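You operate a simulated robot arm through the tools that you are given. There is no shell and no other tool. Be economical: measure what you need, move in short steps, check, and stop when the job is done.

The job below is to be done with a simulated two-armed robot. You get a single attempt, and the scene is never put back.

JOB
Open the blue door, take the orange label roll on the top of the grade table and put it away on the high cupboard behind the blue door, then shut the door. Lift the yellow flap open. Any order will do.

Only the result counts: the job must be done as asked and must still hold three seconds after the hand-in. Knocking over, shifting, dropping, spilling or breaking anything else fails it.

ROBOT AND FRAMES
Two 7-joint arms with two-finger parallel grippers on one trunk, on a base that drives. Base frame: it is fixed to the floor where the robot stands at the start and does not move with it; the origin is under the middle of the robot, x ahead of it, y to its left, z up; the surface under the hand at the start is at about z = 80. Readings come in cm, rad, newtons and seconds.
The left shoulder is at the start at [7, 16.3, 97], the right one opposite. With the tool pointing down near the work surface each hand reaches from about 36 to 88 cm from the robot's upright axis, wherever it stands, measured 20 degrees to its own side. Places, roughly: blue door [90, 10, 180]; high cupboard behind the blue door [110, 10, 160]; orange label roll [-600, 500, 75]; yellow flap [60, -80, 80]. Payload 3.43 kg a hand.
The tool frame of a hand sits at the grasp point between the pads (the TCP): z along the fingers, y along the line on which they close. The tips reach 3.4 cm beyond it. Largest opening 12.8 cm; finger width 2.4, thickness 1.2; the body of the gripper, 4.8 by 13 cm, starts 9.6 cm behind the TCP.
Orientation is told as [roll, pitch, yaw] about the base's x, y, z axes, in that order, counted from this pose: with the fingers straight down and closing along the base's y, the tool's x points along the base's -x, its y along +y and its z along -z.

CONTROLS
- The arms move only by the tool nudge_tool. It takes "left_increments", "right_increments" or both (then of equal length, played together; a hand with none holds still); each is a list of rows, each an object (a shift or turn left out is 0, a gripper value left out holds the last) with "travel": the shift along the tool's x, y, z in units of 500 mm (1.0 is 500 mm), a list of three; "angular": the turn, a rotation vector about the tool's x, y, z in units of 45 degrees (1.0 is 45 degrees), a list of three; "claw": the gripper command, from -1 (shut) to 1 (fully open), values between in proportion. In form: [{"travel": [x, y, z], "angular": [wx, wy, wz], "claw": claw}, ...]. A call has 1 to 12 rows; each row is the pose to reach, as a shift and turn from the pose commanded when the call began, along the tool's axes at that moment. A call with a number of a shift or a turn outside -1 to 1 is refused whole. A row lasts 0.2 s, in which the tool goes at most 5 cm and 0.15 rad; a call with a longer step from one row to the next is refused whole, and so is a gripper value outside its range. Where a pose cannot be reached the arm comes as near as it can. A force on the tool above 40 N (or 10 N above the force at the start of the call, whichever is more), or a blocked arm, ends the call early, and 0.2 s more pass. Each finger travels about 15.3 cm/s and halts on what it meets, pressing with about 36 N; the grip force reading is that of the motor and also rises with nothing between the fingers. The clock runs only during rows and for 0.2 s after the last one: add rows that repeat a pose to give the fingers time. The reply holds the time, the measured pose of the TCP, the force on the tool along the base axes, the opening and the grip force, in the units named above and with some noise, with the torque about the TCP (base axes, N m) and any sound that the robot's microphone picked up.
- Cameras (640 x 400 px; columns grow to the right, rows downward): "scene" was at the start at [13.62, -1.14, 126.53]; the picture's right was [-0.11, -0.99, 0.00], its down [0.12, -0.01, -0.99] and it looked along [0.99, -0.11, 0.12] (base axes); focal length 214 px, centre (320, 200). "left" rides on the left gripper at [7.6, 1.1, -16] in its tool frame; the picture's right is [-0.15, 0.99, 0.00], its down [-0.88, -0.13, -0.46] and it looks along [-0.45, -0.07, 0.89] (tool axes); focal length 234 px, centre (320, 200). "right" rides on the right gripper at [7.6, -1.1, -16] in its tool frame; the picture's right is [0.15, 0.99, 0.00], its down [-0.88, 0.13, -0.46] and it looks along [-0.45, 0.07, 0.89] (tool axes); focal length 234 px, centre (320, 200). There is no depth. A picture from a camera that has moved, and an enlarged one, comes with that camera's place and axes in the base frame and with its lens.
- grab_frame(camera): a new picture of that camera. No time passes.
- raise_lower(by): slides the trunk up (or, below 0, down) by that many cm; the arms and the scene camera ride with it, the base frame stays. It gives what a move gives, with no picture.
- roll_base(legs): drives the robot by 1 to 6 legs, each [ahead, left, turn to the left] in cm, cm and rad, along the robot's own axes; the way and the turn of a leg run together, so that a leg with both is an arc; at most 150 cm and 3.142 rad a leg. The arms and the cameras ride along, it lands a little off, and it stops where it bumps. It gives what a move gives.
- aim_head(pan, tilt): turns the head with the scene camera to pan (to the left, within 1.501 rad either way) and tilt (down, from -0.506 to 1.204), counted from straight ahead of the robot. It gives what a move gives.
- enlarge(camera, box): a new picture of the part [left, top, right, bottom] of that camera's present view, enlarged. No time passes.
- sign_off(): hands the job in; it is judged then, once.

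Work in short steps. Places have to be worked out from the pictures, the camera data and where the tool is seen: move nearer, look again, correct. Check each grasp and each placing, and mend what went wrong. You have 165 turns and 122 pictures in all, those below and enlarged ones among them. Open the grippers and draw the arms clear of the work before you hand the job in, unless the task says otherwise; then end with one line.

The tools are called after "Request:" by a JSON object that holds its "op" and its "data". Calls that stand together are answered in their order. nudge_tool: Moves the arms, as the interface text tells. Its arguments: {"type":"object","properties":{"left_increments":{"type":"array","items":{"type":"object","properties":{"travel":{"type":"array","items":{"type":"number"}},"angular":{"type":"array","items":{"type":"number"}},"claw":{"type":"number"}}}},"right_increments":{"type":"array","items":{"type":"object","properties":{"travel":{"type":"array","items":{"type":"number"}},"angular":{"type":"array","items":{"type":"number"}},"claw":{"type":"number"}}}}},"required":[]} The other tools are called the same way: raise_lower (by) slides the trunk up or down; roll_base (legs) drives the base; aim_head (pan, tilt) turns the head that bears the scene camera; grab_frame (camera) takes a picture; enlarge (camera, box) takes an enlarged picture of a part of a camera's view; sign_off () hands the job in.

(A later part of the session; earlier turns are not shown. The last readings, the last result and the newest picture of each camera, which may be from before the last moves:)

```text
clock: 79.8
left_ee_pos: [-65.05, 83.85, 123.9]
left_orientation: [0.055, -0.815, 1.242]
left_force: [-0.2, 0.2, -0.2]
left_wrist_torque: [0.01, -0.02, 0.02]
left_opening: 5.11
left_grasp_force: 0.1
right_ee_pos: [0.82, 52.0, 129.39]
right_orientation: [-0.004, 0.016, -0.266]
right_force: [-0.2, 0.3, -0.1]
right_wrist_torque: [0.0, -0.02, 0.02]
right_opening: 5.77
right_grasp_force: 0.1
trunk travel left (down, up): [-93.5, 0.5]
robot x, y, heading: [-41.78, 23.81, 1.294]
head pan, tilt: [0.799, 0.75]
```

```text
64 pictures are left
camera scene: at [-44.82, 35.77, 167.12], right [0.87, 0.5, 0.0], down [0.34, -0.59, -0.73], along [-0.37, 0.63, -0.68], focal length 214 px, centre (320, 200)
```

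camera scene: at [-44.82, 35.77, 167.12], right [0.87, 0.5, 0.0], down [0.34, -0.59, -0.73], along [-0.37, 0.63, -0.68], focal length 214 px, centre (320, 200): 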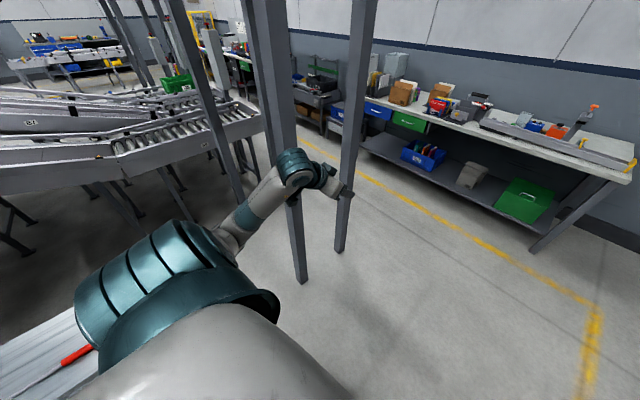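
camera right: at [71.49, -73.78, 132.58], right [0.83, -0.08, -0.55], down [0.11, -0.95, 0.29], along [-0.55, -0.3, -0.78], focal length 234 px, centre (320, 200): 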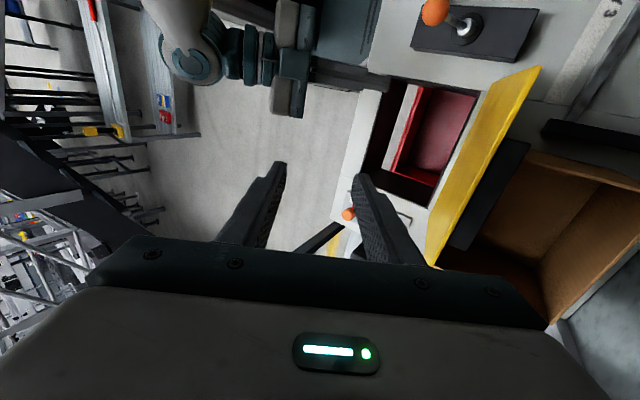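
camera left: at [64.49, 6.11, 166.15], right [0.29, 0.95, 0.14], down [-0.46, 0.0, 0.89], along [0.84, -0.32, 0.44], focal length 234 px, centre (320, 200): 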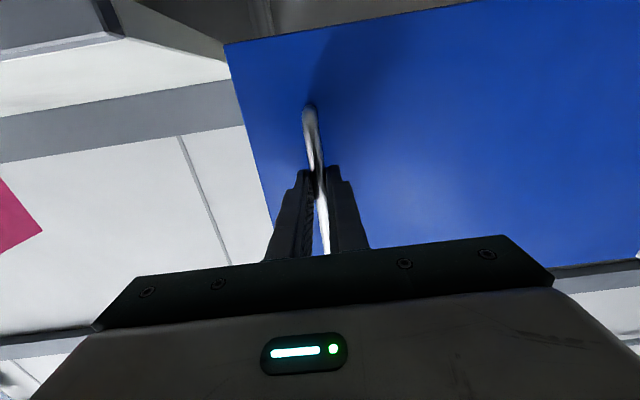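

Pillars stand at about [-99,99] and [-86,142]; corridor is ~115 cm wide beside the yellow line. I tuck the left hand in, then drive into the corridor and turn along it.

Request:
{"op": "nudge_tool", "data": {"left_increments": [{"travel": [0.047, -0.07, 0.018], "angular": [0, 0.17, 0]}, {"travel": [0.095, -0.14, 0.035], "angular": [0, 0.34, 0]}, {"travel": [0.142, -0.21, 0.053], "angular": [0, 0.51, 0]}, {"travel": [0.19, -0.28, 0.07], "angular": [0, 0.68, 0]}, {"travel": [0.237, -0.35, 0.088], "angular": [0, 0.85, 0]}, {"travel": [0.284, -0.42, 0.106], "angular": [0, 1, 0]}]}}

Request:
{"op": "roll_base", "data": {"legs": [[82, 0, 0], [82, 0, 0]]}}

Request:
{"op": "aim_head", "data": {"pan": 1.2, "tilt": 0.5}}

Request:
{"op": "grab_frame", "data": {"camera": "scene"}}

```text
clock: 81.2
left_ee_pos: [-46.87, 72.49, 109.0]
left_orientation: [0.042, -0.027, 1.284]
left_force: [1.0, 0.1, -0.1]
left_wrist_torque: [0.02, 0.01, 0.0]
left_opening: 5.13
left_grasp_force: 0.0
right_ee_pos: [0.98, 52.17, 129.44]
right_orientation: [-0.004, 0.015, -0.269]
right_force: [0.6, 0.4, 0.3]
right_wrist_torque: [0.0, 0.04, 0.01]
right_opening: 5.74
right_grasp_force: 0.0
trunk travel left (down, up): [-93.5, 0.5]
robot x, y, heading: [-42.04, 24.3, 1.297]
head pan, tilt: [0.799, 0.75]
```

```text
clock: 89.5
left_ee_pos: [-3.62, 229.42, 109.1]
left_orientation: [0.039, -0.03, 1.288]
left_force: [0.2, -0.1, -0.4]
left_wrist_torque: [0.04, 0.0, -0.02]
left_opening: 5.11
left_grasp_force: 0.1
right_ee_pos: [44.41, 209.21, 129.34]
right_orientation: [-0.003, 0.016, -0.263]
right_force: [-0.2, 0.7, -0.3]
right_wrist_torque: [0.01, 0.0, 0.0]
right_opening: 5.75
right_grasp_force: 0.0
trunk travel left (down, up): [-93.5, 0.5]
robot x, y, heading: [1.58, 180.81, 1.304]
head pan, tilt: [0.799, 0.75]
```

```text
clock: 90.4
left_ee_pos: [-3.74, 229.53, 109.03]
left_orientation: [0.04, -0.027, 1.29]
left_force: [-0.1, -0.6, -0.3]
left_wrist_torque: [-0.01, -0.02, 0.0]
left_opening: 5.12
left_grasp_force: 0.0
right_ee_pos: [44.53, 209.29, 129.48]
right_orientation: [-0.004, 0.015, -0.263]
right_force: [0.3, -0.1, 0.8]
right_wrist_torque: [0.02, -0.03, 0.01]
right_opening: 5.76
right_grasp_force: 0.1
trunk travel left (down, up): [-93.5, 0.5]
robot x, y, heading: [1.71, 180.73, 1.296]
head pan, tilt: [1.201, 0.499]
```

```text
63 pictures are left
camera scene: at [-4.21, 191.14, 169.3], right [0.6, 0.8, 0.0], down [0.38, -0.29, -0.88], along [-0.7, 0.52, -0.48], focal length 214 px, centre (320, 200)
```

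scene: 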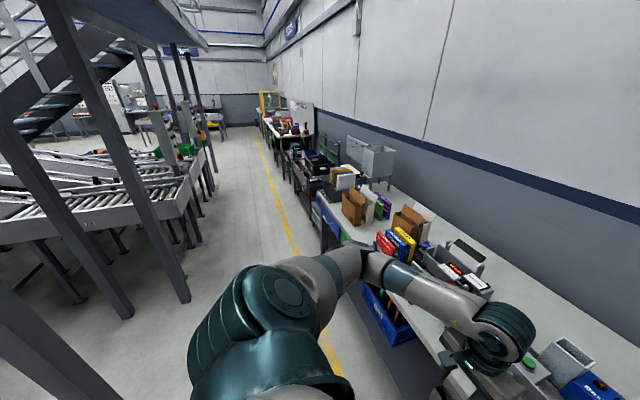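

The hands are close to the packing table edge, so I back 10 cm before turning along the corridor.

Request:
{"op": "roll_base", "data": {"legs": [[-10, 0, 0], [0, 0, 1.56]]}}

Request:
{"op": "aim_head", "data": {"pan": 0, "tilt": 0.3}}

Request:
{"op": "grab_frame", "data": {"camera": "scene"}}

```text
clock: 95.3
left_ee_pos: [-49.53, 166.97, 109.08]
left_orientation: [0.038, -0.028, 2.837]
left_force: [-0.4, 0.3, 0.1]
left_wrist_torque: [0.01, 0.0, -0.03]
left_opening: 5.14
left_grasp_force: 0.0
right_ee_pos: [-28.55, 214.7, 129.39]
right_orientation: [-0.003, 0.016, 1.287]
right_force: [0.0, -0.9, -0.9]
right_wrist_torque: [0.04, -0.01, 0.01]
right_opening: 5.76
right_grasp_force: 0.1
trunk travel left (down, up): [-93.5, 0.5]
robot x, y, heading: [-1.36, 171.1, 2.849]
head pan, tilt: [1.201, 0.499]
```

```text
clock: 96.7
left_ee_pos: [-49.61, 166.94, 109.08]
left_orientation: [0.037, -0.028, 2.837]
left_force: [-0.1, -0.1, 0.3]
left_wrist_torque: [0.03, -0.01, 0.02]
left_opening: 5.13
left_grasp_force: 0.1
right_ee_pos: [-28.57, 214.7, 129.42]
right_orientation: [-0.004, 0.015, 1.287]
right_force: [0.0, 0.3, 0.0]
right_wrist_torque: [0.02, -0.05, 0.03]
right_opening: 5.77
right_grasp_force: 0.0
trunk travel left (down, up): [-93.5, 0.5]
robot x, y, heading: [-0.87, 171.13, 2.853]
head pan, tilt: [0.0, 0.3]
```

```text
62 pictures are left
camera scene: at [-14.74, 175.25, 171.15], right [0.29, 0.96, 0.0], down [0.28, -0.08, -0.96], along [-0.92, 0.27, -0.3], focal length 214 px, centre (320, 200)
```

scene: 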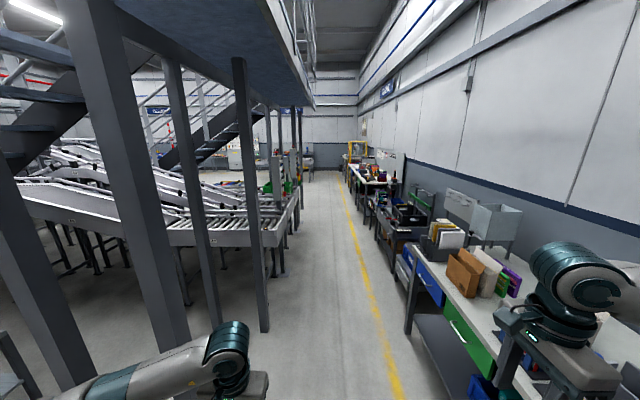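

Table edge is at n≈222 and pillars at n≈112 across the corridor; I shift 8 cm right to centre and drive 280 cm along it.

Request:
{"op": "roll_base", "data": {"legs": [[0, -8, 0], [140, 0, 0], [140, 0, 0]]}}

Request:
{"op": "grab_frame", "data": {"camera": "scene"}}

```text
clock: 107.6
left_ee_pos: [-239.2, 231.32, 108.87]
left_orientation: [0.046, -0.018, 2.858]
left_force: [-0.7, 0.4, 0.2]
left_wrist_torque: [0.04, 0.01, 0.01]
left_opening: 5.14
left_grasp_force: 0.1
right_ee_pos: [-219.44, 279.73, 129.57]
right_orientation: [0.002, 0.02, 1.307]
right_force: [-0.2, 0.4, -0.4]
right_wrist_torque: [-0.02, 0.0, -0.01]
right_opening: 5.77
right_grasp_force: 0.1
trunk travel left (down, up): [-93.5, 0.5]
robot x, y, heading: [-192.01, 236.82, 2.869]
head pan, tilt: [0.0, 0.3]
stopped in leg 3: the robot was blocked; the commanded pose is now the measured one
```

```text
61 pictures are left
camera scene: at [-204.56, 240.78, 171.28], right [0.27, 0.96, 0.0], down [0.28, -0.08, -0.96], along [-0.92, 0.26, -0.29], focal length 214 px, centre (320, 200)
```

scene: 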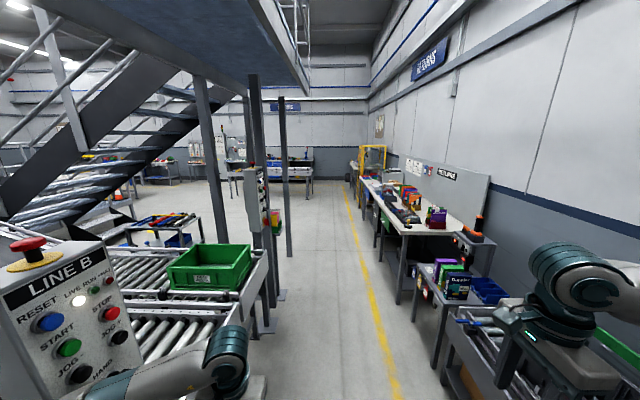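

The drive was blocked – probably the left arm at the Line B control box. I look left and right to find the contact.

Request:
{"op": "aim_head", "data": {"pan": 0.7, "tilt": 0.7}}

Request:
{"op": "grab_frame", "data": {"camera": "scene"}}

Request:
{"op": "aim_head", "data": {"pan": -0.8, "tilt": 0.7}}

Request:
{"op": "grab_frame", "data": {"camera": "scene"}}

```text
clock: 108.7
left_ee_pos: [-239.13, 231.21, 108.76]
left_orientation: [0.044, -0.018, 2.857]
left_force: [-0.9, 0.3, -0.3]
left_wrist_torque: [-0.04, 0.0, 0.03]
left_opening: 5.14
left_grasp_force: 0.0
right_ee_pos: [-219.27, 279.69, 129.56]
right_orientation: [0.003, 0.021, 1.306]
right_force: [1.2, -0.1, -0.4]
right_wrist_torque: [0.0, -0.01, 0.0]
right_opening: 5.77
right_grasp_force: 0.1
trunk travel left (down, up): [-93.5, 0.5]
robot x, y, heading: [-191.62, 236.51, 2.862]
head pan, tilt: [0.7, 0.7]
```

```text
60 pictures are left
camera scene: at [-203.22, 234.57, 167.65], right [-0.41, 0.91, 0.0], down [0.58, 0.26, -0.77], along [-0.7, -0.32, -0.64], focal length 214 px, centre (320, 200)
```

scene: 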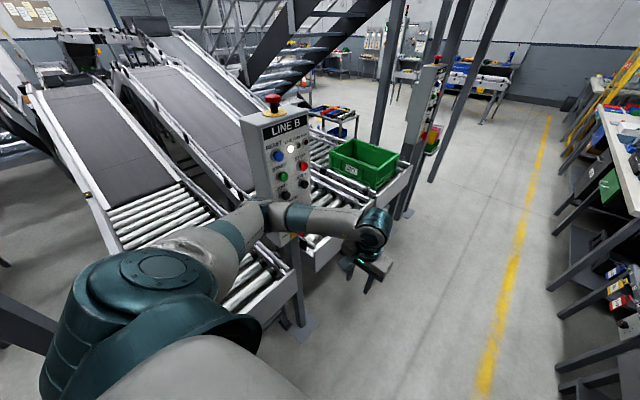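

```text
clock: 110.3
left_ee_pos: [-239.15, 231.24, 108.8]
left_orientation: [0.046, -0.018, 2.854]
left_force: [0.7, -0.4, 0.1]
left_wrist_torque: [0.0, 0.0, 0.01]
left_opening: 5.12
left_grasp_force: 0.1
right_ee_pos: [-219.21, 279.59, 129.64]
right_orientation: [0.004, 0.019, 1.305]
right_force: [1.4, 0.5, 0.1]
right_wrist_torque: [0.0, 0.03, -0.01]
right_opening: 5.76
right_grasp_force: 0.0
trunk travel left (down, up): [-93.5, 0.5]
robot x, y, heading: [-192.21, 236.65, 2.866]
head pan, tilt: [-0.799, 0.7]
```

```text
59 pictures are left
camera scene: at [-199.52, 245.5, 167.6], right [0.88, 0.48, -0.01], down [0.3, -0.57, -0.77], along [-0.37, 0.67, -0.64], focal length 214 px, centre (320, 200)
```

scene: 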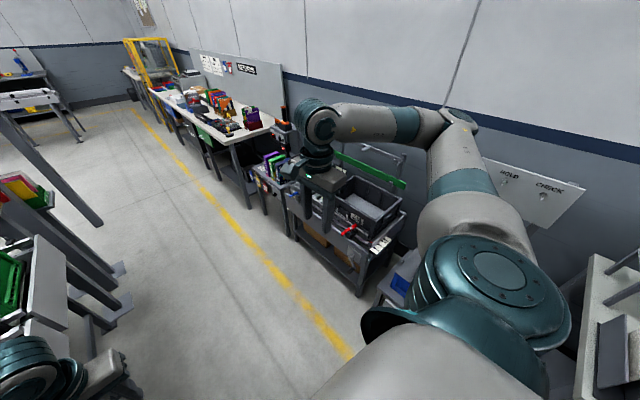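

The left elbow met the Line B box. I back off 20 cm, then extend both hands forward so the elbows come in narrower.

Request:
{"op": "roll_base", "data": {"legs": [[-20, 0, 0], [0, -6, 0]]}}

Request:
{"op": "nudge_tool", "data": {"left_increments": [{"travel": [-0.07, -0.025, 0]}, {"travel": [-0.14, -0.05, 0]}, {"travel": [-0.21, -0.08, 0]}, {"travel": [-0.28, -0.11, 0]}, {"travel": [-0.35, -0.14, 0]}, {"travel": [-0.42, -0.16, 0]}, {"travel": [-0.46, -0.2, 0]}], "right_increments": [{"travel": [0.05, 0.06, 0]}, {"travel": [0.1, 0.12, 0]}, {"travel": [0.15, 0.18, 0]}, {"travel": [0.21, 0.24, 0]}, {"travel": [0.27, 0.3, 0]}, {"travel": [0.33, 0.36, 0]}, {"travel": [0.38, 0.42, 0]}]}}

Request:
{"op": "aim_head", "data": {"pan": 0.6, "tilt": 0.6}}

Request:
{"op": "grab_frame", "data": {"camera": "scene"}}

```text
clock: 112.4
left_ee_pos: [-219.69, 230.72, 108.18]
left_orientation: [0.035, -0.009, 2.857]
left_force: [0.0, -1.5, 0.6]
left_wrist_torque: [0.08, -0.04, 0.02]
left_opening: 5.13
left_grasp_force: 0.2
right_ee_pos: [-199.99, 278.99, 129.78]
right_orientation: [-0.004, 0.008, 1.306]
right_force: [-1.1, -0.9, -0.2]
right_wrist_torque: [0.09, -0.04, 0.02]
right_opening: 5.75
right_grasp_force: 0.2
trunk travel left (down, up): [-93.5, 0.5]
robot x, y, heading: [-171.39, 236.55, 2.869]
head pan, tilt: [-0.799, 0.7]
```

```text
clock: 114.0
left_ee_pos: [-238.74, 247.5, 108.22]
left_orientation: [0.043, -0.01, 2.858]
left_force: [0.2, 0.2, -0.1]
left_wrist_torque: [-0.04, -0.02, -0.02]
left_opening: 5.13
left_grasp_force: 0.0
right_ee_pos: [-224.95, 266.92, 129.49]
right_orientation: [-0.005, 0.017, 1.306]
right_force: [-0.7, 0.1, -0.3]
right_wrist_torque: [-0.01, 0.0, -0.01]
right_opening: 5.77
right_grasp_force: 0.1
trunk travel left (down, up): [-93.5, 0.5]
robot x, y, heading: [-171.07, 237.12, 2.87]
head pan, tilt: [-0.799, 0.7]
```

```text
clock: 115.6
left_ee_pos: [-238.45, 247.43, 108.18]
left_orientation: [0.041, -0.011, 2.857]
left_force: [-0.3, -0.2, -0.2]
left_wrist_torque: [0.01, 0.02, -0.01]
left_opening: 5.1
left_grasp_force: 0.1
right_ee_pos: [-224.62, 266.82, 129.56]
right_orientation: [-0.002, 0.016, 1.308]
right_force: [-1.0, 0.3, 0.2]
right_wrist_torque: [-0.04, 0.0, -0.04]
right_opening: 5.76
right_grasp_force: 0.0
trunk travel left (down, up): [-93.5, 0.5]
robot x, y, heading: [-171.26, 237.14, 2.866]
head pan, tilt: [0.6, 0.6]
```

```text
58 pictures are left
camera scene: at [-184.45, 235.28, 168.4], right [-0.32, 0.95, 0.0], down [0.54, 0.18, -0.82], along [-0.78, -0.26, -0.57], focal length 214 px, centre (320, 200)
```

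scene: 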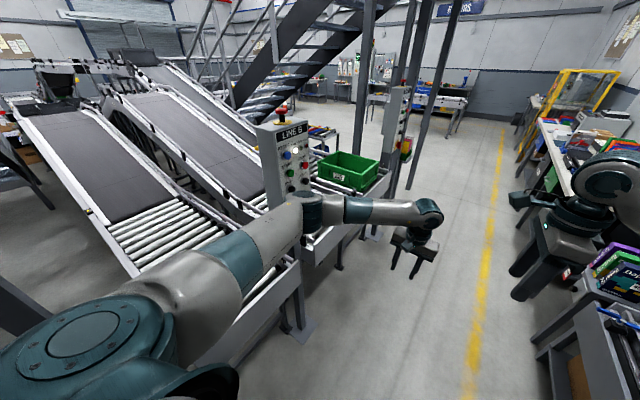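

The left elbow still sticks out. I extend the left hand further ahead and inward and shift the robot 8 cm right.

Request:
{"op": "nudge_tool", "data": {"left_increments": [{"travel": [-0.06, -0.04, 0.02]}, {"travel": [-0.12, -0.08, 0.04]}, {"travel": [-0.18, -0.12, 0.06]}, {"travel": [-0.22, -0.16, 0.1]}, {"travel": [-0.24, -0.2, 0.16]}]}}

Request:
{"op": "roll_base", "data": {"legs": [[0, -8, 0]]}}

Request:
{"op": "grab_frame", "data": {"camera": "scene"}}

```text
clock: 116.8
left_ee_pos: [-245.89, 256.77, 101.11]
left_orientation: [0.041, -0.011, 2.857]
left_force: [0.4, -0.6, -0.9]
left_wrist_torque: [0.07, -0.03, 0.04]
left_opening: 5.15
left_grasp_force: 0.1
left hand out of reach, approached as far as the arm can: row 4, 5
right_ee_pos: [-224.89, 266.64, 129.65]
right_orientation: [-0.003, 0.015, 1.309]
right_force: [-0.1, -0.2, 0.4]
right_wrist_torque: [0.03, -0.04, 0.03]
right_opening: 5.77
right_grasp_force: 0.0
trunk travel left (down, up): [-93.5, 0.5]
robot x, y, heading: [-171.61, 237.12, 2.863]
head pan, tilt: [0.6, 0.6]
```

```text
clock: 117.8
left_ee_pos: [-243.76, 263.94, 100.99]
left_orientation: [0.038, -0.01, 2.86]
left_force: [-0.2, -0.6, 1.3]
left_wrist_torque: [0.04, -0.05, 0.0]
left_opening: 5.13
left_grasp_force: 0.1
right_ee_pos: [-222.8, 273.68, 129.67]
right_orientation: [-0.004, 0.012, 1.311]
right_force: [0.4, -0.3, -1.0]
right_wrist_torque: [0.07, -0.02, 0.0]
right_opening: 5.75
right_grasp_force: 0.1
trunk travel left (down, up): [-93.5, 0.5]
robot x, y, heading: [-169.22, 244.36, 2.872]
head pan, tilt: [0.6, 0.6]
```

```text
57 pictures are left
camera scene: at [-182.53, 242.07, 168.38], right [-0.32, 0.95, 0.0], down [0.54, 0.19, -0.82], along [-0.78, -0.26, -0.57], focal length 214 px, centre (320, 200)
```

scene: 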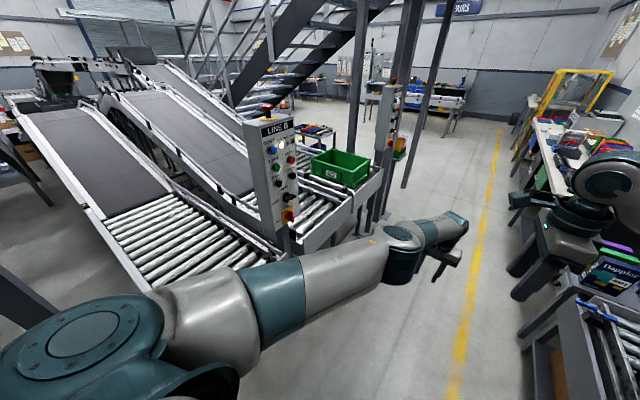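

The left arm is now slim. I drive ahead 130 cm and look forward.

Request:
{"op": "roll_base", "data": {"legs": [[130, 0, 0]]}}

Request:
{"op": "aim_head", "data": {"pan": -0.2, "tilt": 0.3}}

Request:
{"op": "grab_frame", "data": {"camera": "scene"}}

```text
clock: 124.4
left_ee_pos: [-368.8, 299.51, 101.15]
left_orientation: [0.044, -0.011, 2.858]
left_force: [-0.3, 0.4, 0.0]
left_wrist_torque: [0.01, -0.02, 0.0]
left_opening: 5.14
left_grasp_force: 0.0
right_ee_pos: [-347.82, 309.33, 129.76]
right_orientation: [-0.005, 0.016, 1.309]
right_force: [0.4, -1.0, -0.6]
right_wrist_torque: [0.01, 0.04, 0.0]
right_opening: 5.74
right_grasp_force: 0.0
trunk travel left (down, up): [-93.5, 0.5]
robot x, y, heading: [-294.09, 279.78, 2.866]
head pan, tilt: [0.6, 0.6]
```

```text
clock: 125.5
left_ee_pos: [-368.79, 299.7, 100.93]
left_orientation: [0.044, -0.01, 2.859]
left_force: [-0.6, 0.0, 0.6]
left_wrist_torque: [0.0, -0.02, 0.01]
left_opening: 5.12
left_grasp_force: 0.0
right_ee_pos: [-347.8, 309.4, 129.62]
right_orientation: [-0.004, 0.016, 1.31]
right_force: [-0.4, 0.1, -0.6]
right_wrist_torque: [-0.02, -0.04, -0.02]
right_opening: 5.78
right_grasp_force: 0.1
trunk travel left (down, up): [-93.5, 0.5]
robot x, y, heading: [-294.36, 279.51, 2.866]
head pan, tilt: [-0.201, 0.3]
```

```text
56 pictures are left
camera scene: at [-307.44, 285.02, 171.15], right [0.46, 0.89, 0.0], down [0.26, -0.14, -0.96], along [-0.85, 0.44, -0.3], focal length 214 px, centre (320, 200)
```

scene: 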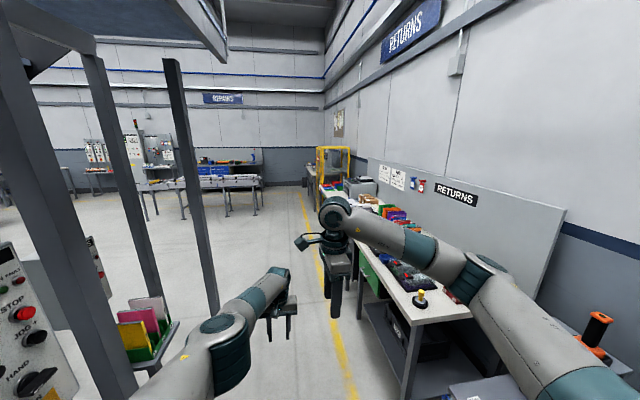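

The target is at the far end of the Returns side near the yellow frame. The way is clear, so I drive on 140 cm.

Request:
{"op": "roll_base", "data": {"legs": [[140, 0, 0]]}}

Request:
{"op": "aim_head", "data": {"pan": -0.4, "tilt": 0.4}}

Request:
{"op": "grab_frame", "data": {"camera": "scene"}}

```text
clock: 132.5
left_ee_pos: [-503.38, 337.3, 101.1]
left_orientation: [0.042, -0.01, 2.861]
left_force: [-0.1, 0.4, -0.5]
left_wrist_torque: [0.0, -0.01, 0.01]
left_opening: 5.12
left_grasp_force: 0.2
right_ee_pos: [-482.37, 347.27, 129.75]
right_orientation: [-0.003, 0.015, 1.31]
right_force: [-0.5, 0.1, 0.0]
right_wrist_torque: [-0.02, 0.03, 0.01]
right_opening: 5.75
right_grasp_force: 0.0
trunk travel left (down, up): [-93.5, 0.5]
robot x, y, heading: [-428.75, 317.41, 2.869]
head pan, tilt: [-0.201, 0.3]
```

```text
clock: 133.2
left_ee_pos: [-503.4, 337.37, 100.97]
left_orientation: [0.042, -0.011, 2.859]
left_force: [-0.3, 0.6, 0.8]
left_wrist_torque: [-0.01, 0.01, -0.01]
left_opening: 5.13
left_grasp_force: 0.0
right_ee_pos: [-482.44, 347.14, 129.63]
right_orientation: [-0.004, 0.017, 1.309]
right_force: [1.0, 0.0, -0.6]
right_wrist_torque: [0.0, 0.0, -0.01]
right_opening: 5.76
right_grasp_force: 0.0
trunk travel left (down, up): [-93.5, 0.5]
robot x, y, heading: [-428.89, 317.19, 2.866]
head pan, tilt: [-0.4, 0.4]
```

```text
55 pictures are left
camera scene: at [-440.98, 324.33, 170.22], right [0.62, 0.78, 0.0], down [0.3, -0.24, -0.92], along [-0.72, 0.57, -0.39], focal length 214 px, centre (320, 200)
```

scene: 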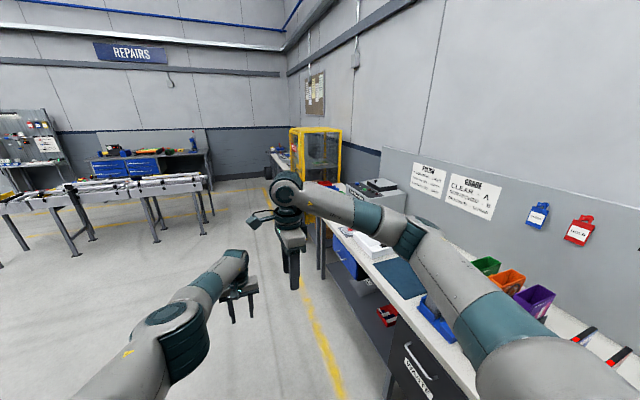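

A board above this table says GRADE; the target lies near its far end. I drive 110 cm more and turn right to face it, with the hands still ahead.

Request:
{"op": "roll_base", "data": {"legs": [[110, 0, 0]]}}

Request:
{"op": "aim_head", "data": {"pan": -0.9, "tilt": 0.45}}

Request:
{"op": "grab_frame", "data": {"camera": "scene"}}

```text
clock: 138.8
left_ee_pos: [-609.5, 367.47, 101.1]
left_orientation: [0.044, -0.011, 2.859]
left_force: [0.1, 0.1, -0.3]
left_wrist_torque: [-0.03, 0.01, -0.02]
left_opening: 5.11
left_grasp_force: 0.1
right_ee_pos: [-588.22, 377.26, 129.69]
right_orientation: [-0.004, 0.016, 1.306]
right_force: [0.1, 0.8, -0.2]
right_wrist_torque: [0.02, 0.01, -0.01]
right_opening: 5.78
right_grasp_force: 0.1
trunk travel left (down, up): [-93.5, 0.5]
robot x, y, heading: [-534.76, 347.3, 2.866]
head pan, tilt: [-0.4, 0.4]
```

```text
clock: 139.8
left_ee_pos: [-609.57, 367.53, 101.01]
left_orientation: [0.042, -0.012, 2.858]
left_force: [0.2, 0.1, 0.0]
left_wrist_torque: [0.01, 0.01, -0.04]
left_opening: 5.09
left_grasp_force: 0.1
right_ee_pos: [-588.32, 377.31, 129.6]
right_orientation: [-0.003, 0.015, 1.307]
right_force: [0.7, 1.0, 0.8]
right_wrist_torque: [0.01, -0.01, 0.05]
right_opening: 5.77
right_grasp_force: 0.1
trunk travel left (down, up): [-93.5, 0.5]
robot x, y, heading: [-534.77, 347.08, 2.869]
head pan, tilt: [-0.901, 0.45]
```

```text
54 pictures are left
camera scene: at [-543.34, 356.99, 169.75], right [0.92, 0.38, 0.0], down [0.17, -0.4, -0.9], along [-0.35, 0.83, -0.44], focal length 214 px, centre (320, 200)
```

scene: 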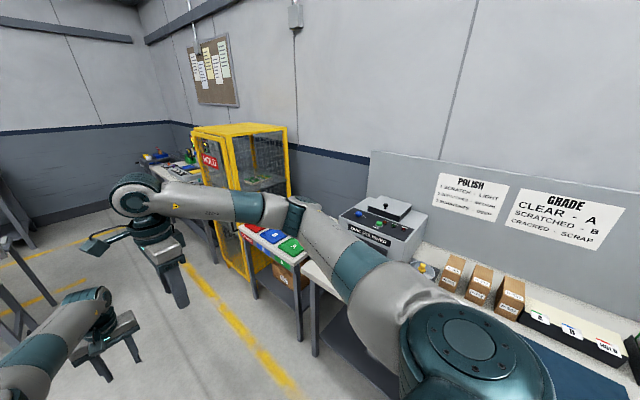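

The right arm hides the spot. I draw both hands back before turning to face the table.

Request:
{"op": "nudge_tool", "data": {"left_increments": [{"travel": [0.07, 0.02, 0]}, {"travel": [0.14, 0.05, 0]}, {"travel": [0.21, 0.08, 0]}, {"travel": [0.28, 0.11, 0]}, {"travel": [0.35, 0.14, 0]}, {"travel": [0.42, 0.17, 0]}, {"travel": [0.5, 0.2, 0]}], "right_increments": [{"travel": [-0.02, -0.05, 0]}, {"travel": [-0.04, -0.1, 0]}, {"travel": [-0.06, -0.15, 0]}, {"travel": [-0.09, -0.2, 0]}, {"travel": [-0.12, -0.26, 0]}, {"travel": [-0.14, -0.31, 0]}, {"travel": [-0.16, -0.36, 0]}]}}

Request:
{"op": "roll_base", "data": {"legs": [[0, 12, 0], [0, 0, -1.57]]}}

Request:
{"op": "aim_head", "data": {"pan": 0.15, "tilt": 0.5}}

Request:
{"op": "grab_frame", "data": {"camera": "scene"}}

```text
clock: 141.4
left_ee_pos: [-609.02, 367.39, 100.82]
left_orientation: [0.045, -0.009, 2.858]
left_force: [-0.3, -0.4, 1.1]
left_wrist_torque: [-0.03, 0.0, 0.0]
left_opening: 5.1
left_grasp_force: 0.0
left hand out of reach, approached as far as the arm can: row 1, 2, 3, 4, 5, 6, 7
right_ee_pos: [-568.74, 380.35, 129.64]
right_orientation: [-0.003, 0.016, 1.306]
right_force: [0.4, 0.0, -0.1]
right_wrist_torque: [-0.01, 0.0, 0.0]
right_opening: 5.78
right_grasp_force: 0.0
trunk travel left (down, up): [-93.5, 0.5]
robot x, y, heading: [-535.01, 347.17, 2.864]
head pan, tilt: [-0.901, 0.45]
```

```text
clock: 146.4
left_ee_pos: [-517.89, 409.83, 100.64]
left_orientation: [0.043, -0.007, 1.283]
left_force: [0.2, -0.5, 0.2]
left_wrist_torque: [-0.01, 0.01, 0.0]
left_opening: 5.11
left_grasp_force: 0.0
right_ee_pos: [-505.13, 369.53, 129.54]
right_orientation: [-0.003, 0.015, -0.267]
right_force: [-0.3, -0.2, 0.0]
right_wrist_torque: [-0.03, 0.03, -0.02]
right_opening: 5.77
right_grasp_force: 0.1
trunk travel left (down, up): [-93.5, 0.5]
robot x, y, heading: [-538.4, 335.68, 1.291]
head pan, tilt: [-0.901, 0.45]
```

```text
clock: 147.7
left_ee_pos: [-517.96, 409.92, 100.69]
left_orientation: [0.045, -0.011, 1.283]
left_force: [0.8, 0.6, 0.7]
left_wrist_torque: [-0.04, -0.01, -0.02]
left_opening: 5.14
left_grasp_force: 0.1
right_ee_pos: [-505.15, 369.6, 129.61]
right_orientation: [-0.004, 0.017, -0.268]
right_force: [0.7, -0.3, 0.8]
right_wrist_torque: [-0.03, 0.0, -0.03]
right_opening: 5.77
right_grasp_force: 0.0
trunk travel left (down, up): [-93.5, 0.5]
robot x, y, heading: [-538.1, 335.83, 1.291]
head pan, tilt: [0.15, 0.499]
```

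```text
53 pictures are left
camera scene: at [-535.6, 349.49, 169.31], right [0.99, -0.13, 0.0], down [-0.06, -0.47, -0.88], along [0.11, 0.87, -0.48], focal length 214 px, centre (320, 200)
```

scene: 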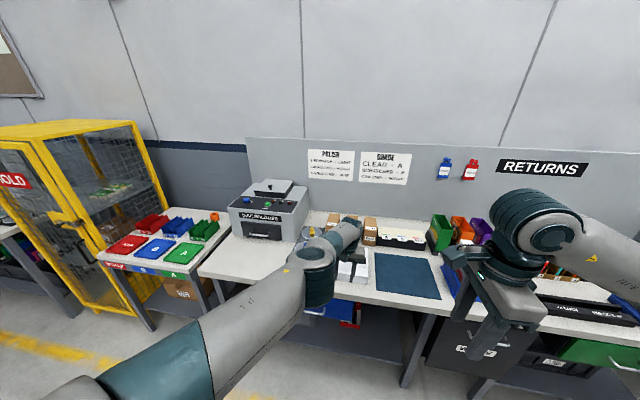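

The small table left with labelled trays is the grade table, with an orange piece at its back right. I zoom in.

Request:
{"op": "enlarge", "data": {"camera": "scene", "box": [90, 185, 250, 285]}}

```text
4.00 times, centred on (170, 235) of scene
camera zoom: at [-535.6, 349.49, 169.31], right [0.99, -0.13, 0.0], down [-0.06, -0.47, -0.88], along [0.11, 0.87, -0.48], focal length 858 px, centre (920, 60)
```

zoom: 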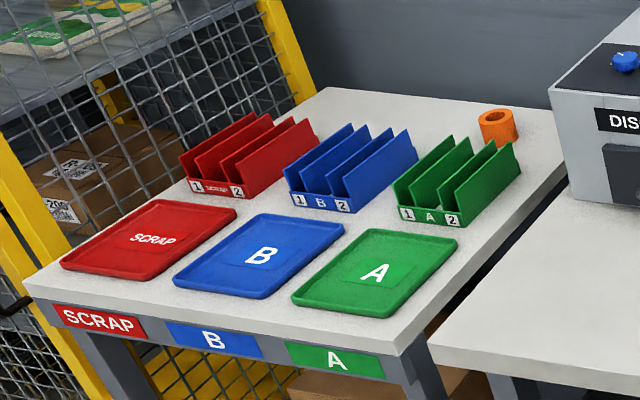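

The orange roll stands upright at about [-599.6, 500.2], ring ~7 cm wide, behind the green rack. I'll use the right hand for it; first free the left hand (raise and draw back) and turn the right hand straight.

Request:
{"op": "nudge_tool", "data": {"left_increments": [{"travel": [0.02, 0, -0.08]}, {"travel": [0.06, 0, -0.16]}, {"travel": [0.12, 0, -0.22]}, {"travel": [0.19, 0, -0.28]}, {"travel": [0.26, 0.02, -0.34]}, {"travel": [0.33, 0.04, -0.4]}, {"travel": [0.4, 0.06, -0.44]}], "right_increments": [{"angular": [0, 0, -0.18]}, {"angular": [0, 0, -0.36]}, {"angular": [0, 0, -0.54]}, {"angular": [0, 0, -0.72]}, {"angular": [0, 0, -0.9]}, {"angular": [0, 0, -1]}, {"angular": [0, 0, -1]}]}}

Request:
{"op": "nudge_tool", "data": {"right_increments": [{"angular": [0, 0, -0.18]}, {"angular": [0, 0, -0.36]}, {"angular": [0, 0, -0.54]}, {"angular": [0, 0, -0.72]}, {"angular": [0, 0, -0.9]}, {"angular": [0, 0, -1]}, {"angular": [0, 0, -1]}]}}

Request:
{"op": "grab_frame", "data": {"camera": "scene"}}

```text
clock: 149.3
left_ee_pos: [-511.82, 409.16, 122.68]
left_orientation: [0.038, -0.005, 1.29]
left_force: [-0.9, 1.6, -0.7]
left_wrist_torque: [-0.05, -0.02, -0.02]
left_opening: 5.09
left_grasp_force: 0.0
left hand out of reach, approached as far as the arm can: row 1, 2, 3, 4, 5, 6, 7
right_ee_pos: [-505.27, 369.71, 129.6]
right_orientation: [0.006, 0.013, 0.52]
right_force: [-0.4, 0.0, 0.1]
right_wrist_torque: [-0.06, -0.02, -0.03]
right_opening: 5.76
right_grasp_force: 0.2
trunk travel left (down, up): [-93.5, 0.5]
robot x, y, heading: [-537.91, 335.84, 1.294]
head pan, tilt: [0.15, 0.499]
```

```text
clock: 150.9
left_ee_pos: [-511.67, 408.94, 122.74]
left_orientation: [0.039, -0.008, 1.288]
left_force: [0.5, -0.5, 0.8]
left_wrist_torque: [-0.02, 0.01, 0.05]
left_opening: 5.14
left_grasp_force: 0.1
right_ee_pos: [-505.02, 369.53, 129.62]
right_orientation: [0.015, 0.003, 1.305]
right_force: [-0.6, 0.5, 0.1]
right_wrist_torque: [-0.03, -0.01, 0.01]
right_opening: 5.78
right_grasp_force: 0.1
trunk travel left (down, up): [-93.5, 0.5]
robot x, y, heading: [-538.31, 335.87, 1.295]
head pan, tilt: [0.15, 0.499]
```

```text
51 pictures are left
camera scene: at [-535.6, 349.45, 169.31], right [0.99, -0.13, 0.0], down [-0.06, -0.47, -0.88], along [0.11, 0.87, -0.48], focal length 214 px, centre (320, 200)
```

scene: 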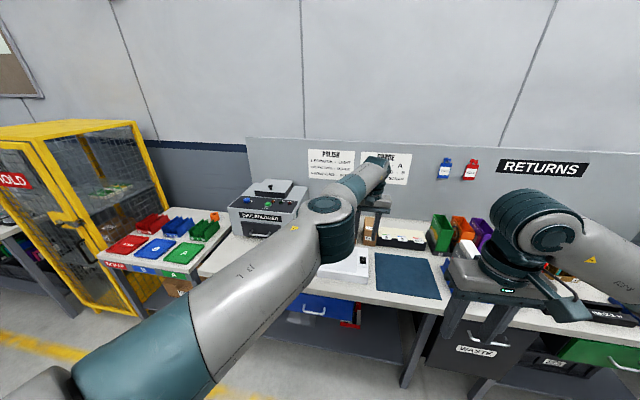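

The left arm is stuck straight (singular). I move it sideways-left and tilt it to let the elbow bend.

Request:
{"op": "nudge_tool", "data": {"left_increments": [{"travel": [0.0, 0.08, 0.0], "angular": [0, -0.15, 0]}, {"travel": [0.0, 0.16, 0.0], "angular": [0, -0.3, 0]}, {"travel": [0.02, 0.24, 0.0], "angular": [0, -0.45, 0]}, {"travel": [0.06, 0.3, 0], "angular": [0, -0.6, 0]}, {"travel": [0.12, 0.36, 0], "angular": [0, -0.6, 0]}, {"travel": [0.2, 0.4, 0], "angular": [0, -0.6, 0]}, {"travel": [0.28, 0.44, 0], "angular": [0, -0.6, 0]}, {"travel": [0.36, 0.46, 0], "angular": [0, -0.6, 0]}]}}

Request:
{"op": "grab_frame", "data": {"camera": "scene"}}

```text
clock: 152.7
left_ee_pos: [-538.57, 397.46, 123.66]
left_orientation: [0.048, -0.48, 1.262]
left_force: [-0.5, -0.5, 0.2]
left_wrist_torque: [0.03, -0.01, 0.02]
left_opening: 5.13
left_grasp_force: 0.1
left hand out of reach, approached as far as the arm can: row 1
right_ee_pos: [-505.15, 369.43, 129.56]
right_orientation: [0.017, 0.002, 1.303]
right_force: [0.2, 0.5, -0.4]
right_wrist_torque: [0.02, 0.02, 0.0]
right_opening: 5.77
right_grasp_force: 0.0
trunk travel left (down, up): [-93.5, 0.5]
robot x, y, heading: [-538.52, 335.61, 1.291]
head pan, tilt: [0.15, 0.499]
```

```text
50 pictures are left
camera scene: at [-535.7, 349.32, 169.33], right [0.99, -0.13, 0.0], down [-0.06, -0.47, -0.88], along [0.11, 0.87, -0.48], focal length 214 px, centre (320, 200)
```

scene: 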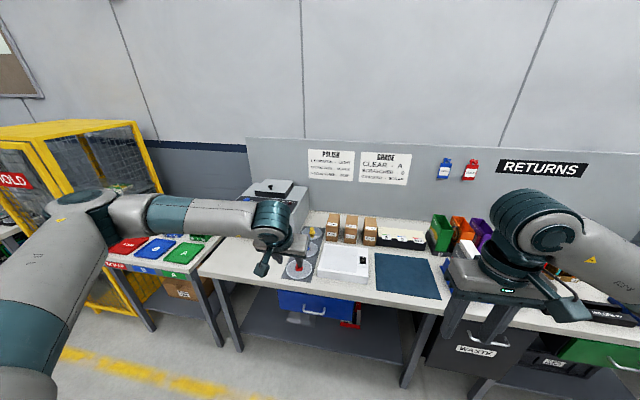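

Unstuck. I tuck the left hand back, then drive left to stand in front of the grade table (still 90 cm off), and look.

Request:
{"op": "nudge_tool", "data": {"left_increments": [{"travel": [0.07, 0, -0.04], "angular": [0, 0.15, 0]}, {"travel": [0.14, 0, -0.07], "angular": [0, 0.3, 0]}, {"travel": [0.21, 0, -0.11], "angular": [0, 0.45, 0]}, {"travel": [0.28, 0, -0.15], "angular": [0, 0.55, 0]}, {"travel": [0.33, 0, -0.17], "angular": [0, 0.6, 0]}]}}

Request:
{"op": "roll_base", "data": {"legs": [[0, 123, 0]]}}

Request:
{"op": "raise_lower", "data": {"by": -35}}

Request:
{"op": "aim_head", "data": {"pan": 0, "tilt": 0.4}}

Request:
{"op": "grab_frame", "data": {"camera": "scene"}}

```text
clock: 153.9
left_ee_pos: [-543.81, 379.62, 123.7]
left_orientation: [0.043, -0.005, 1.283]
left_force: [0.7, -0.2, 0.2]
left_wrist_torque: [0.04, 0.0, 0.02]
left_opening: 5.11
left_grasp_force: 0.1
right_ee_pos: [-505.13, 369.57, 129.61]
right_orientation: [0.015, 0.004, 1.304]
right_force: [-0.1, -0.3, 0.8]
right_wrist_torque: [0.06, -0.02, 0.04]
right_opening: 5.77
right_grasp_force: 0.0
trunk travel left (down, up): [-93.5, 0.5]
robot x, y, heading: [-538.0, 335.67, 1.291]
head pan, tilt: [0.15, 0.499]
```

```text
clock: 160.2
left_ee_pos: [-662.97, 413.91, 123.58]
left_orientation: [0.043, -0.01, 1.283]
left_force: [0.5, 1.3, -0.4]
left_wrist_torque: [0.01, -0.03, 0.02]
left_opening: 5.12
left_grasp_force: 0.1
right_ee_pos: [-624.39, 403.77, 129.5]
right_orientation: [0.015, 0.004, 1.305]
right_force: [0.7, -0.3, -0.5]
right_wrist_torque: [0.0, -0.02, 0.02]
right_opening: 5.77
right_grasp_force: 0.0
trunk travel left (down, up): [-93.5, 0.5]
robot x, y, heading: [-657.14, 369.76, 1.29]
head pan, tilt: [0.15, 0.499]
```

```text
clock: 163.6
left_ee_pos: [-663.01, 413.97, 88.71]
left_orientation: [0.044, -0.009, 1.284]
left_force: [-0.2, 0.3, -0.3]
left_wrist_torque: [0.0, 0.01, 0.0]
left_opening: 5.12
left_grasp_force: 0.0
right_ee_pos: [-624.56, 403.66, 94.5]
right_orientation: [0.016, 0.004, 1.304]
right_force: [1.1, 0.6, -0.3]
right_wrist_torque: [0.0, -0.02, 0.01]
right_opening: 5.75
right_grasp_force: 0.1
trunk travel left (down, up): [-58.5, 35.5]
robot x, y, heading: [-657.52, 369.78, 1.293]
head pan, tilt: [0.15, 0.499]
```

```text
clock: 164.3
left_ee_pos: [-663.02, 413.92, 88.64]
left_orientation: [0.045, -0.01, 1.282]
left_force: [-0.3, -1.1, -0.5]
left_wrist_torque: [0.02, -0.03, -0.02]
left_opening: 5.11
left_grasp_force: 0.1
right_ee_pos: [-624.45, 403.72, 94.63]
right_orientation: [0.014, 0.003, 1.305]
right_force: [0.2, 0.3, 0.4]
right_wrist_torque: [-0.03, -0.01, -0.03]
right_opening: 5.72
right_grasp_force: 0.0
trunk travel left (down, up): [-58.5, 35.5]
robot x, y, heading: [-657.5, 370.01, 1.294]
head pan, tilt: [0.0, 0.4]
```

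```text
49 pictures are left
camera scene: at [-653.56, 383.57, 135.22], right [0.96, -0.28, 0.0], down [-0.11, -0.37, -0.92], along [0.25, 0.89, -0.39], focal length 214 px, centre (320, 200)
```

scene: 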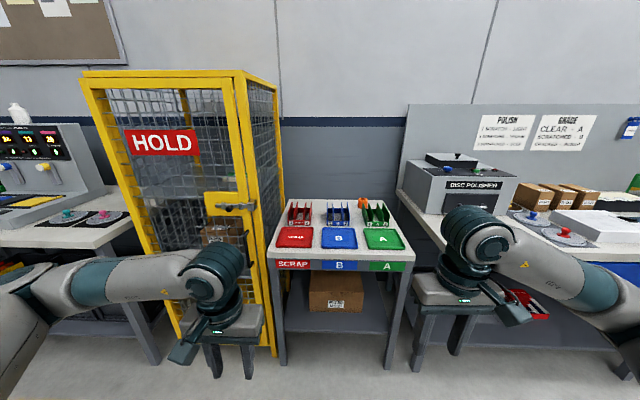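

Now facing the grade table. I zoom in on the roll.

Request:
{"op": "enlarge", "data": {"camera": "scene", "box": [260, 180, 420, 280]}}

```text
4.00 times, centred on (340, 230) of scene
camera zoom: at [-653.56, 383.57, 135.22], right [0.96, -0.28, 0.0], down [-0.11, -0.37, -0.92], along [0.25, 0.89, -0.39], focal length 858 px, centre (240, 80)
```

zoom: 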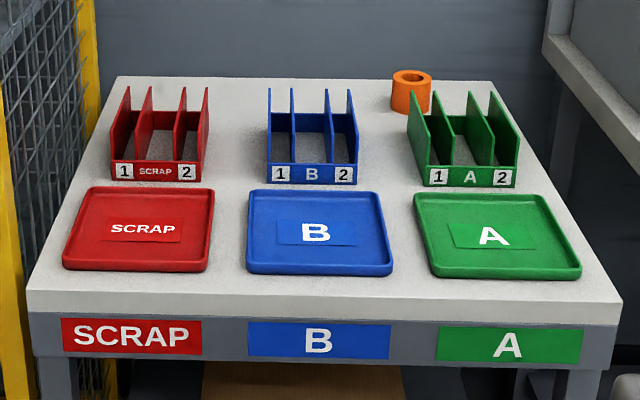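

The roll's centre works out at [-596, 492, 82.4], 6.2 cm wide, table top at z≈80; the rack in front reaches z≈88. I raise both hands, pull the left one in, then drive up to the table.

Request:
{"op": "nudge_tool", "data": {"left_increments": [{"travel": [0, 0, -0.08]}, {"travel": [0.03, -0.03, -0.16]}, {"travel": [0.06, -0.06, -0.24]}, {"travel": [0.09, -0.09, -0.32]}, {"travel": [0.12, -0.12, -0.38]}], "right_increments": [{"travel": [0, 0, -0.04], "claw": 1}, {"travel": [0, 0, -0.08], "claw": 1}, {"travel": [0, 0, -0.12], "claw": 1}, {"travel": [0, 0, -0.16], "claw": 1}, {"travel": [0, 0, -0.18], "claw": 1}]}}

Request:
{"op": "roll_base", "data": {"legs": [[53, 0, 0]]}}

Request:
{"op": "grab_frame", "data": {"camera": "scene"}}

Request:
{"op": "grab_frame", "data": {"camera": "right"}}

```text
clock: 165.5
left_ee_pos: [-658.17, 405.96, 107.15]
left_orientation: [0.045, -0.007, 1.284]
left_force: [-0.6, 0.0, 0.0]
left_wrist_torque: [0.0, 0.0, 0.0]
left_opening: 5.11
left_grasp_force: 0.2
right_ee_pos: [-624.29, 403.74, 103.49]
right_orientation: [0.017, 0.004, 1.302]
right_force: [-1.2, 0.0, -0.1]
right_wrist_torque: [-0.03, 0.01, -0.01]
right_opening: 12.79
right_grasp_force: 0.0
trunk travel left (down, up): [-58.5, 35.5]
robot x, y, heading: [-657.43, 369.81, 1.294]
head pan, tilt: [0.0, 0.4]
```

```text
clock: 168.2
left_ee_pos: [-649.85, 447.26, 108.02]
left_orientation: [0.052, -0.028, 1.356]
left_force: [-0.2, 0.8, -0.5]
left_wrist_torque: [-0.01, 0.02, 0.01]
left_opening: 5.12
left_grasp_force: 0.0
right_ee_pos: [-615.96, 447.83, 104.01]
right_orientation: [0.025, -0.013, 1.388]
right_force: [0.2, 0.9, -0.1]
right_wrist_torque: [-0.04, 0.01, -0.01]
right_opening: 12.8
right_grasp_force: 0.0
trunk travel left (down, up): [-58.5, 35.5]
robot x, y, heading: [-647.24, 413.16, 1.372]
head pan, tilt: [0.0, 0.4]
stopped in leg 1: the robot was blocked; the commanded pose is now the measured one
```

```text
47 pictures are left
camera scene: at [-643.36, 424.4, 135.53], right [0.98, -0.2, -0.01], down [-0.08, -0.36, -0.93], along [0.18, 0.91, -0.37], focal length 214 px, centre (320, 200)
```

scene: 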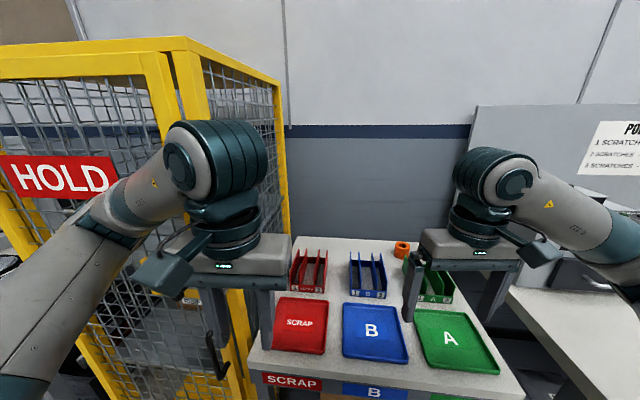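

```text
46 pictures are left
camera right: at [-615.95, 439.96, 119.77], right [-1.0, 0.04, 0.02], down [0.04, 0.88, 0.47], along [0.0, 0.47, -0.88], focal length 234 px, centre (320, 200)
```

right: 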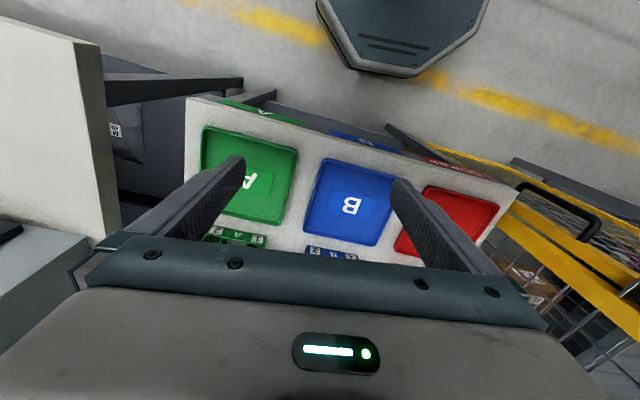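

The left forearm met the cage. I back off, straighten, shift 22 cm right for clearance, then approach again.

Request:
{"op": "roll_base", "data": {"legs": [[-14, 0, 0], [0, 0, -0.08], [0, -22, 0]]}}

Request:
{"op": "grab_frame", "data": {"camera": "scene"}}

```text
clock: 168.9
left_ee_pos: [-650.02, 447.34, 107.98]
left_orientation: [0.049, -0.034, 1.354]
left_force: [-0.7, 0.1, 0.3]
left_wrist_torque: [-0.04, 0.02, -0.03]
left_opening: 5.14
left_grasp_force: 0.0
right_ee_pos: [-616.07, 447.77, 103.83]
right_orientation: [0.02, -0.004, 1.391]
right_force: [0.3, -0.5, -1.0]
right_wrist_torque: [0.01, 0.03, -0.01]
right_opening: 12.8
right_grasp_force: 0.1
trunk travel left (down, up): [-58.5, 35.5]
robot x, y, heading: [-647.13, 412.27, 1.372]
head pan, tilt: [0.0, 0.4]
stopped in leg 1: the robot was blocked; the commanded pose is now the measured one
```

```text
45 pictures are left
camera scene: at [-643.63, 424.61, 135.39], right [0.98, -0.2, -0.01], down [-0.08, -0.37, -0.93], along [0.18, 0.91, -0.38], focal length 214 px, centre (320, 200)
```

scene: 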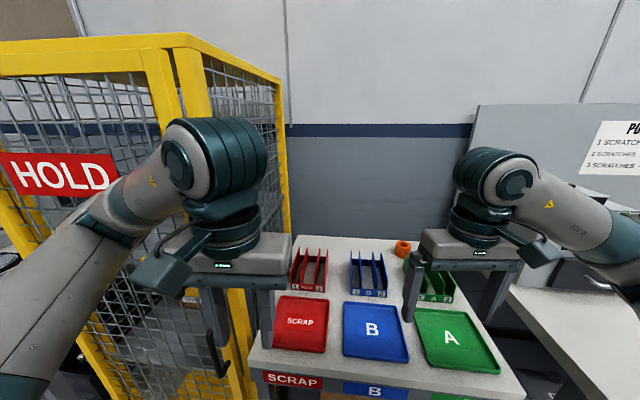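

Backing is blocked as well; something is hooked. I look through the left camera.

Request:
{"op": "grab_frame", "data": {"camera": "left"}}

Request:
{"op": "aim_head", "data": {"pan": 0.8, "tilt": 0.7}}

Request:
{"op": "grab_frame", "data": {"camera": "scene"}}

```text
44 pictures are left
camera left: at [-652.05, 439.52, 123.74], right [-0.93, 0.35, 0.05], down [0.33, 0.81, 0.48], along [0.13, 0.46, -0.88], focal length 234 px, centre (320, 200)
```

left: 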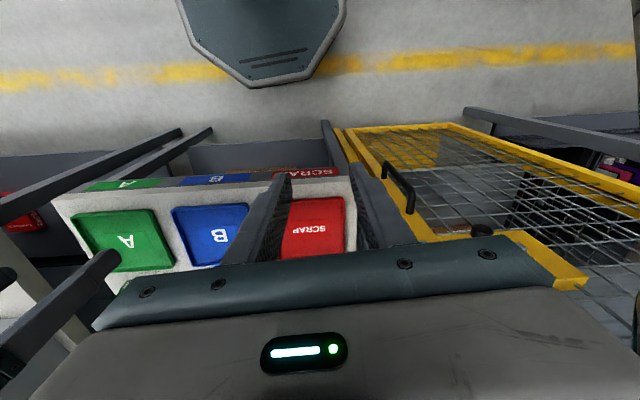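

```text
clock: 170.0
left_ee_pos: [-649.95, 447.17, 108.05]
left_orientation: [0.05, -0.029, 1.354]
left_force: [-0.3, -0.1, -0.3]
left_wrist_torque: [0.0, 0.02, 0.04]
left_opening: 5.1
left_grasp_force: 0.1
right_ee_pos: [-616.1, 447.8, 103.93]
right_orientation: [0.021, -0.011, 1.386]
right_force: [-0.9, -0.2, 0.1]
right_wrist_torque: [0.0, 0.0, -0.03]
right_opening: 12.82
right_grasp_force: 0.2
trunk travel left (down, up): [-58.5, 35.5]
robot x, y, heading: [-646.84, 412.78, 1.371]
head pan, tilt: [0.799, 0.7]
```

```text
43 pictures are left
camera scene: at [-650.33, 422.5, 132.75], right [0.83, 0.56, 0.01], down [0.36, -0.52, -0.78], along [-0.43, 0.64, -0.63], focal length 214 px, centre (320, 200)
```

scene: 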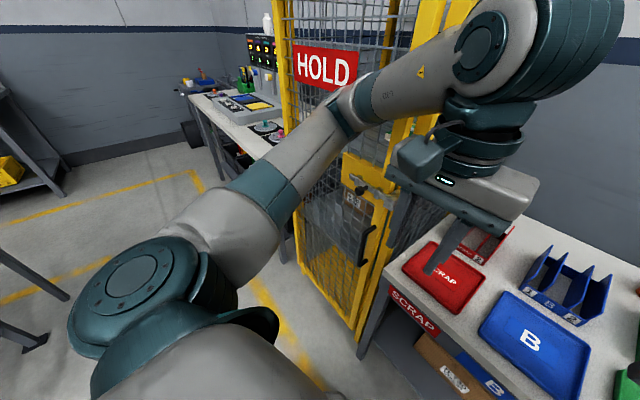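

The left elbow rests against the cage front. I move the left hand 10 cm right and up to draw the elbow off the cage.

Request:
{"op": "nudge_tool", "data": {"left_increments": [{"travel": [0, -0.04, -0.03]}, {"travel": [0, -0.08, -0.06]}, {"travel": [0, -0.12, -0.09]}, {"travel": [0, -0.16, -0.12]}, {"travel": [0, -0.2, -0.15]}]}}

Request:
{"op": "roll_base", "data": {"legs": [[-14, 0, 0]]}}

Request:
{"op": "grab_frame", "data": {"camera": "scene"}}

```text
clock: 171.4
left_ee_pos: [-643.9, 446.36, 115.03]
left_orientation: [0.026, -0.028, 1.416]
left_force: [1.0, 0.2, 0.1]
left_wrist_torque: [0.01, 0.01, -0.01]
left_opening: 5.12
left_grasp_force: 0.1
right_ee_pos: [-619.61, 449.53, 104.12]
right_orientation: [0.006, -0.008, 1.427]
right_force: [0.3, 1.1, 0.0]
right_wrist_torque: [-0.05, 0.03, 0.0]
right_opening: 12.81
right_grasp_force: 0.1
trunk travel left (down, up): [-58.5, 35.5]
robot x, y, heading: [-647.18, 412.78, 1.411]
head pan, tilt: [0.799, 0.7]
stopped in row 5 (left hand): the arm was blocked; the commanded pose is now the measured one
```

```text
clock: 172.8
left_ee_pos: [-644.49, 433.71, 114.42]
left_orientation: [0.038, -0.015, 1.395]
left_force: [0.4, 0.1, 0.2]
left_wrist_torque: [0.05, -0.03, 0.0]
left_opening: 5.12
left_grasp_force: 0.1
right_ee_pos: [-620.4, 436.77, 103.4]
right_orientation: [0.015, 0.006, 1.417]
right_force: [0.1, 0.2, 1.2]
right_wrist_torque: [0.02, -0.03, 0.01]
right_opening: 12.82
right_grasp_force: 0.0
trunk travel left (down, up): [-58.5, 35.5]
robot x, y, heading: [-649.77, 399.32, 1.402]
head pan, tilt: [0.799, 0.7]
```

```text
42 pictures are left
camera scene: at [-653.92, 411.02, 132.54], right [0.81, 0.59, 0.0], down [0.38, -0.52, -0.76], along [-0.45, 0.62, -0.64], focal length 214 px, centre (320, 200)
```

scene: 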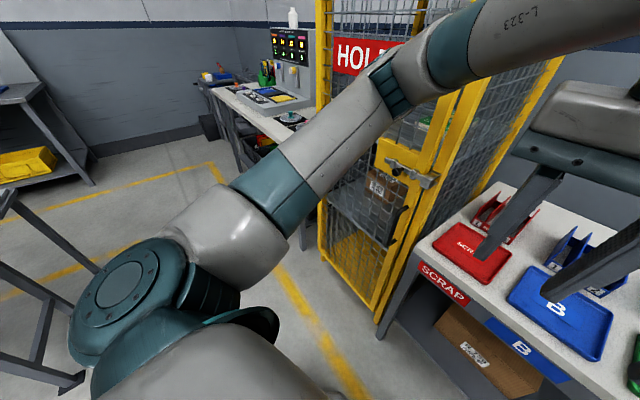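

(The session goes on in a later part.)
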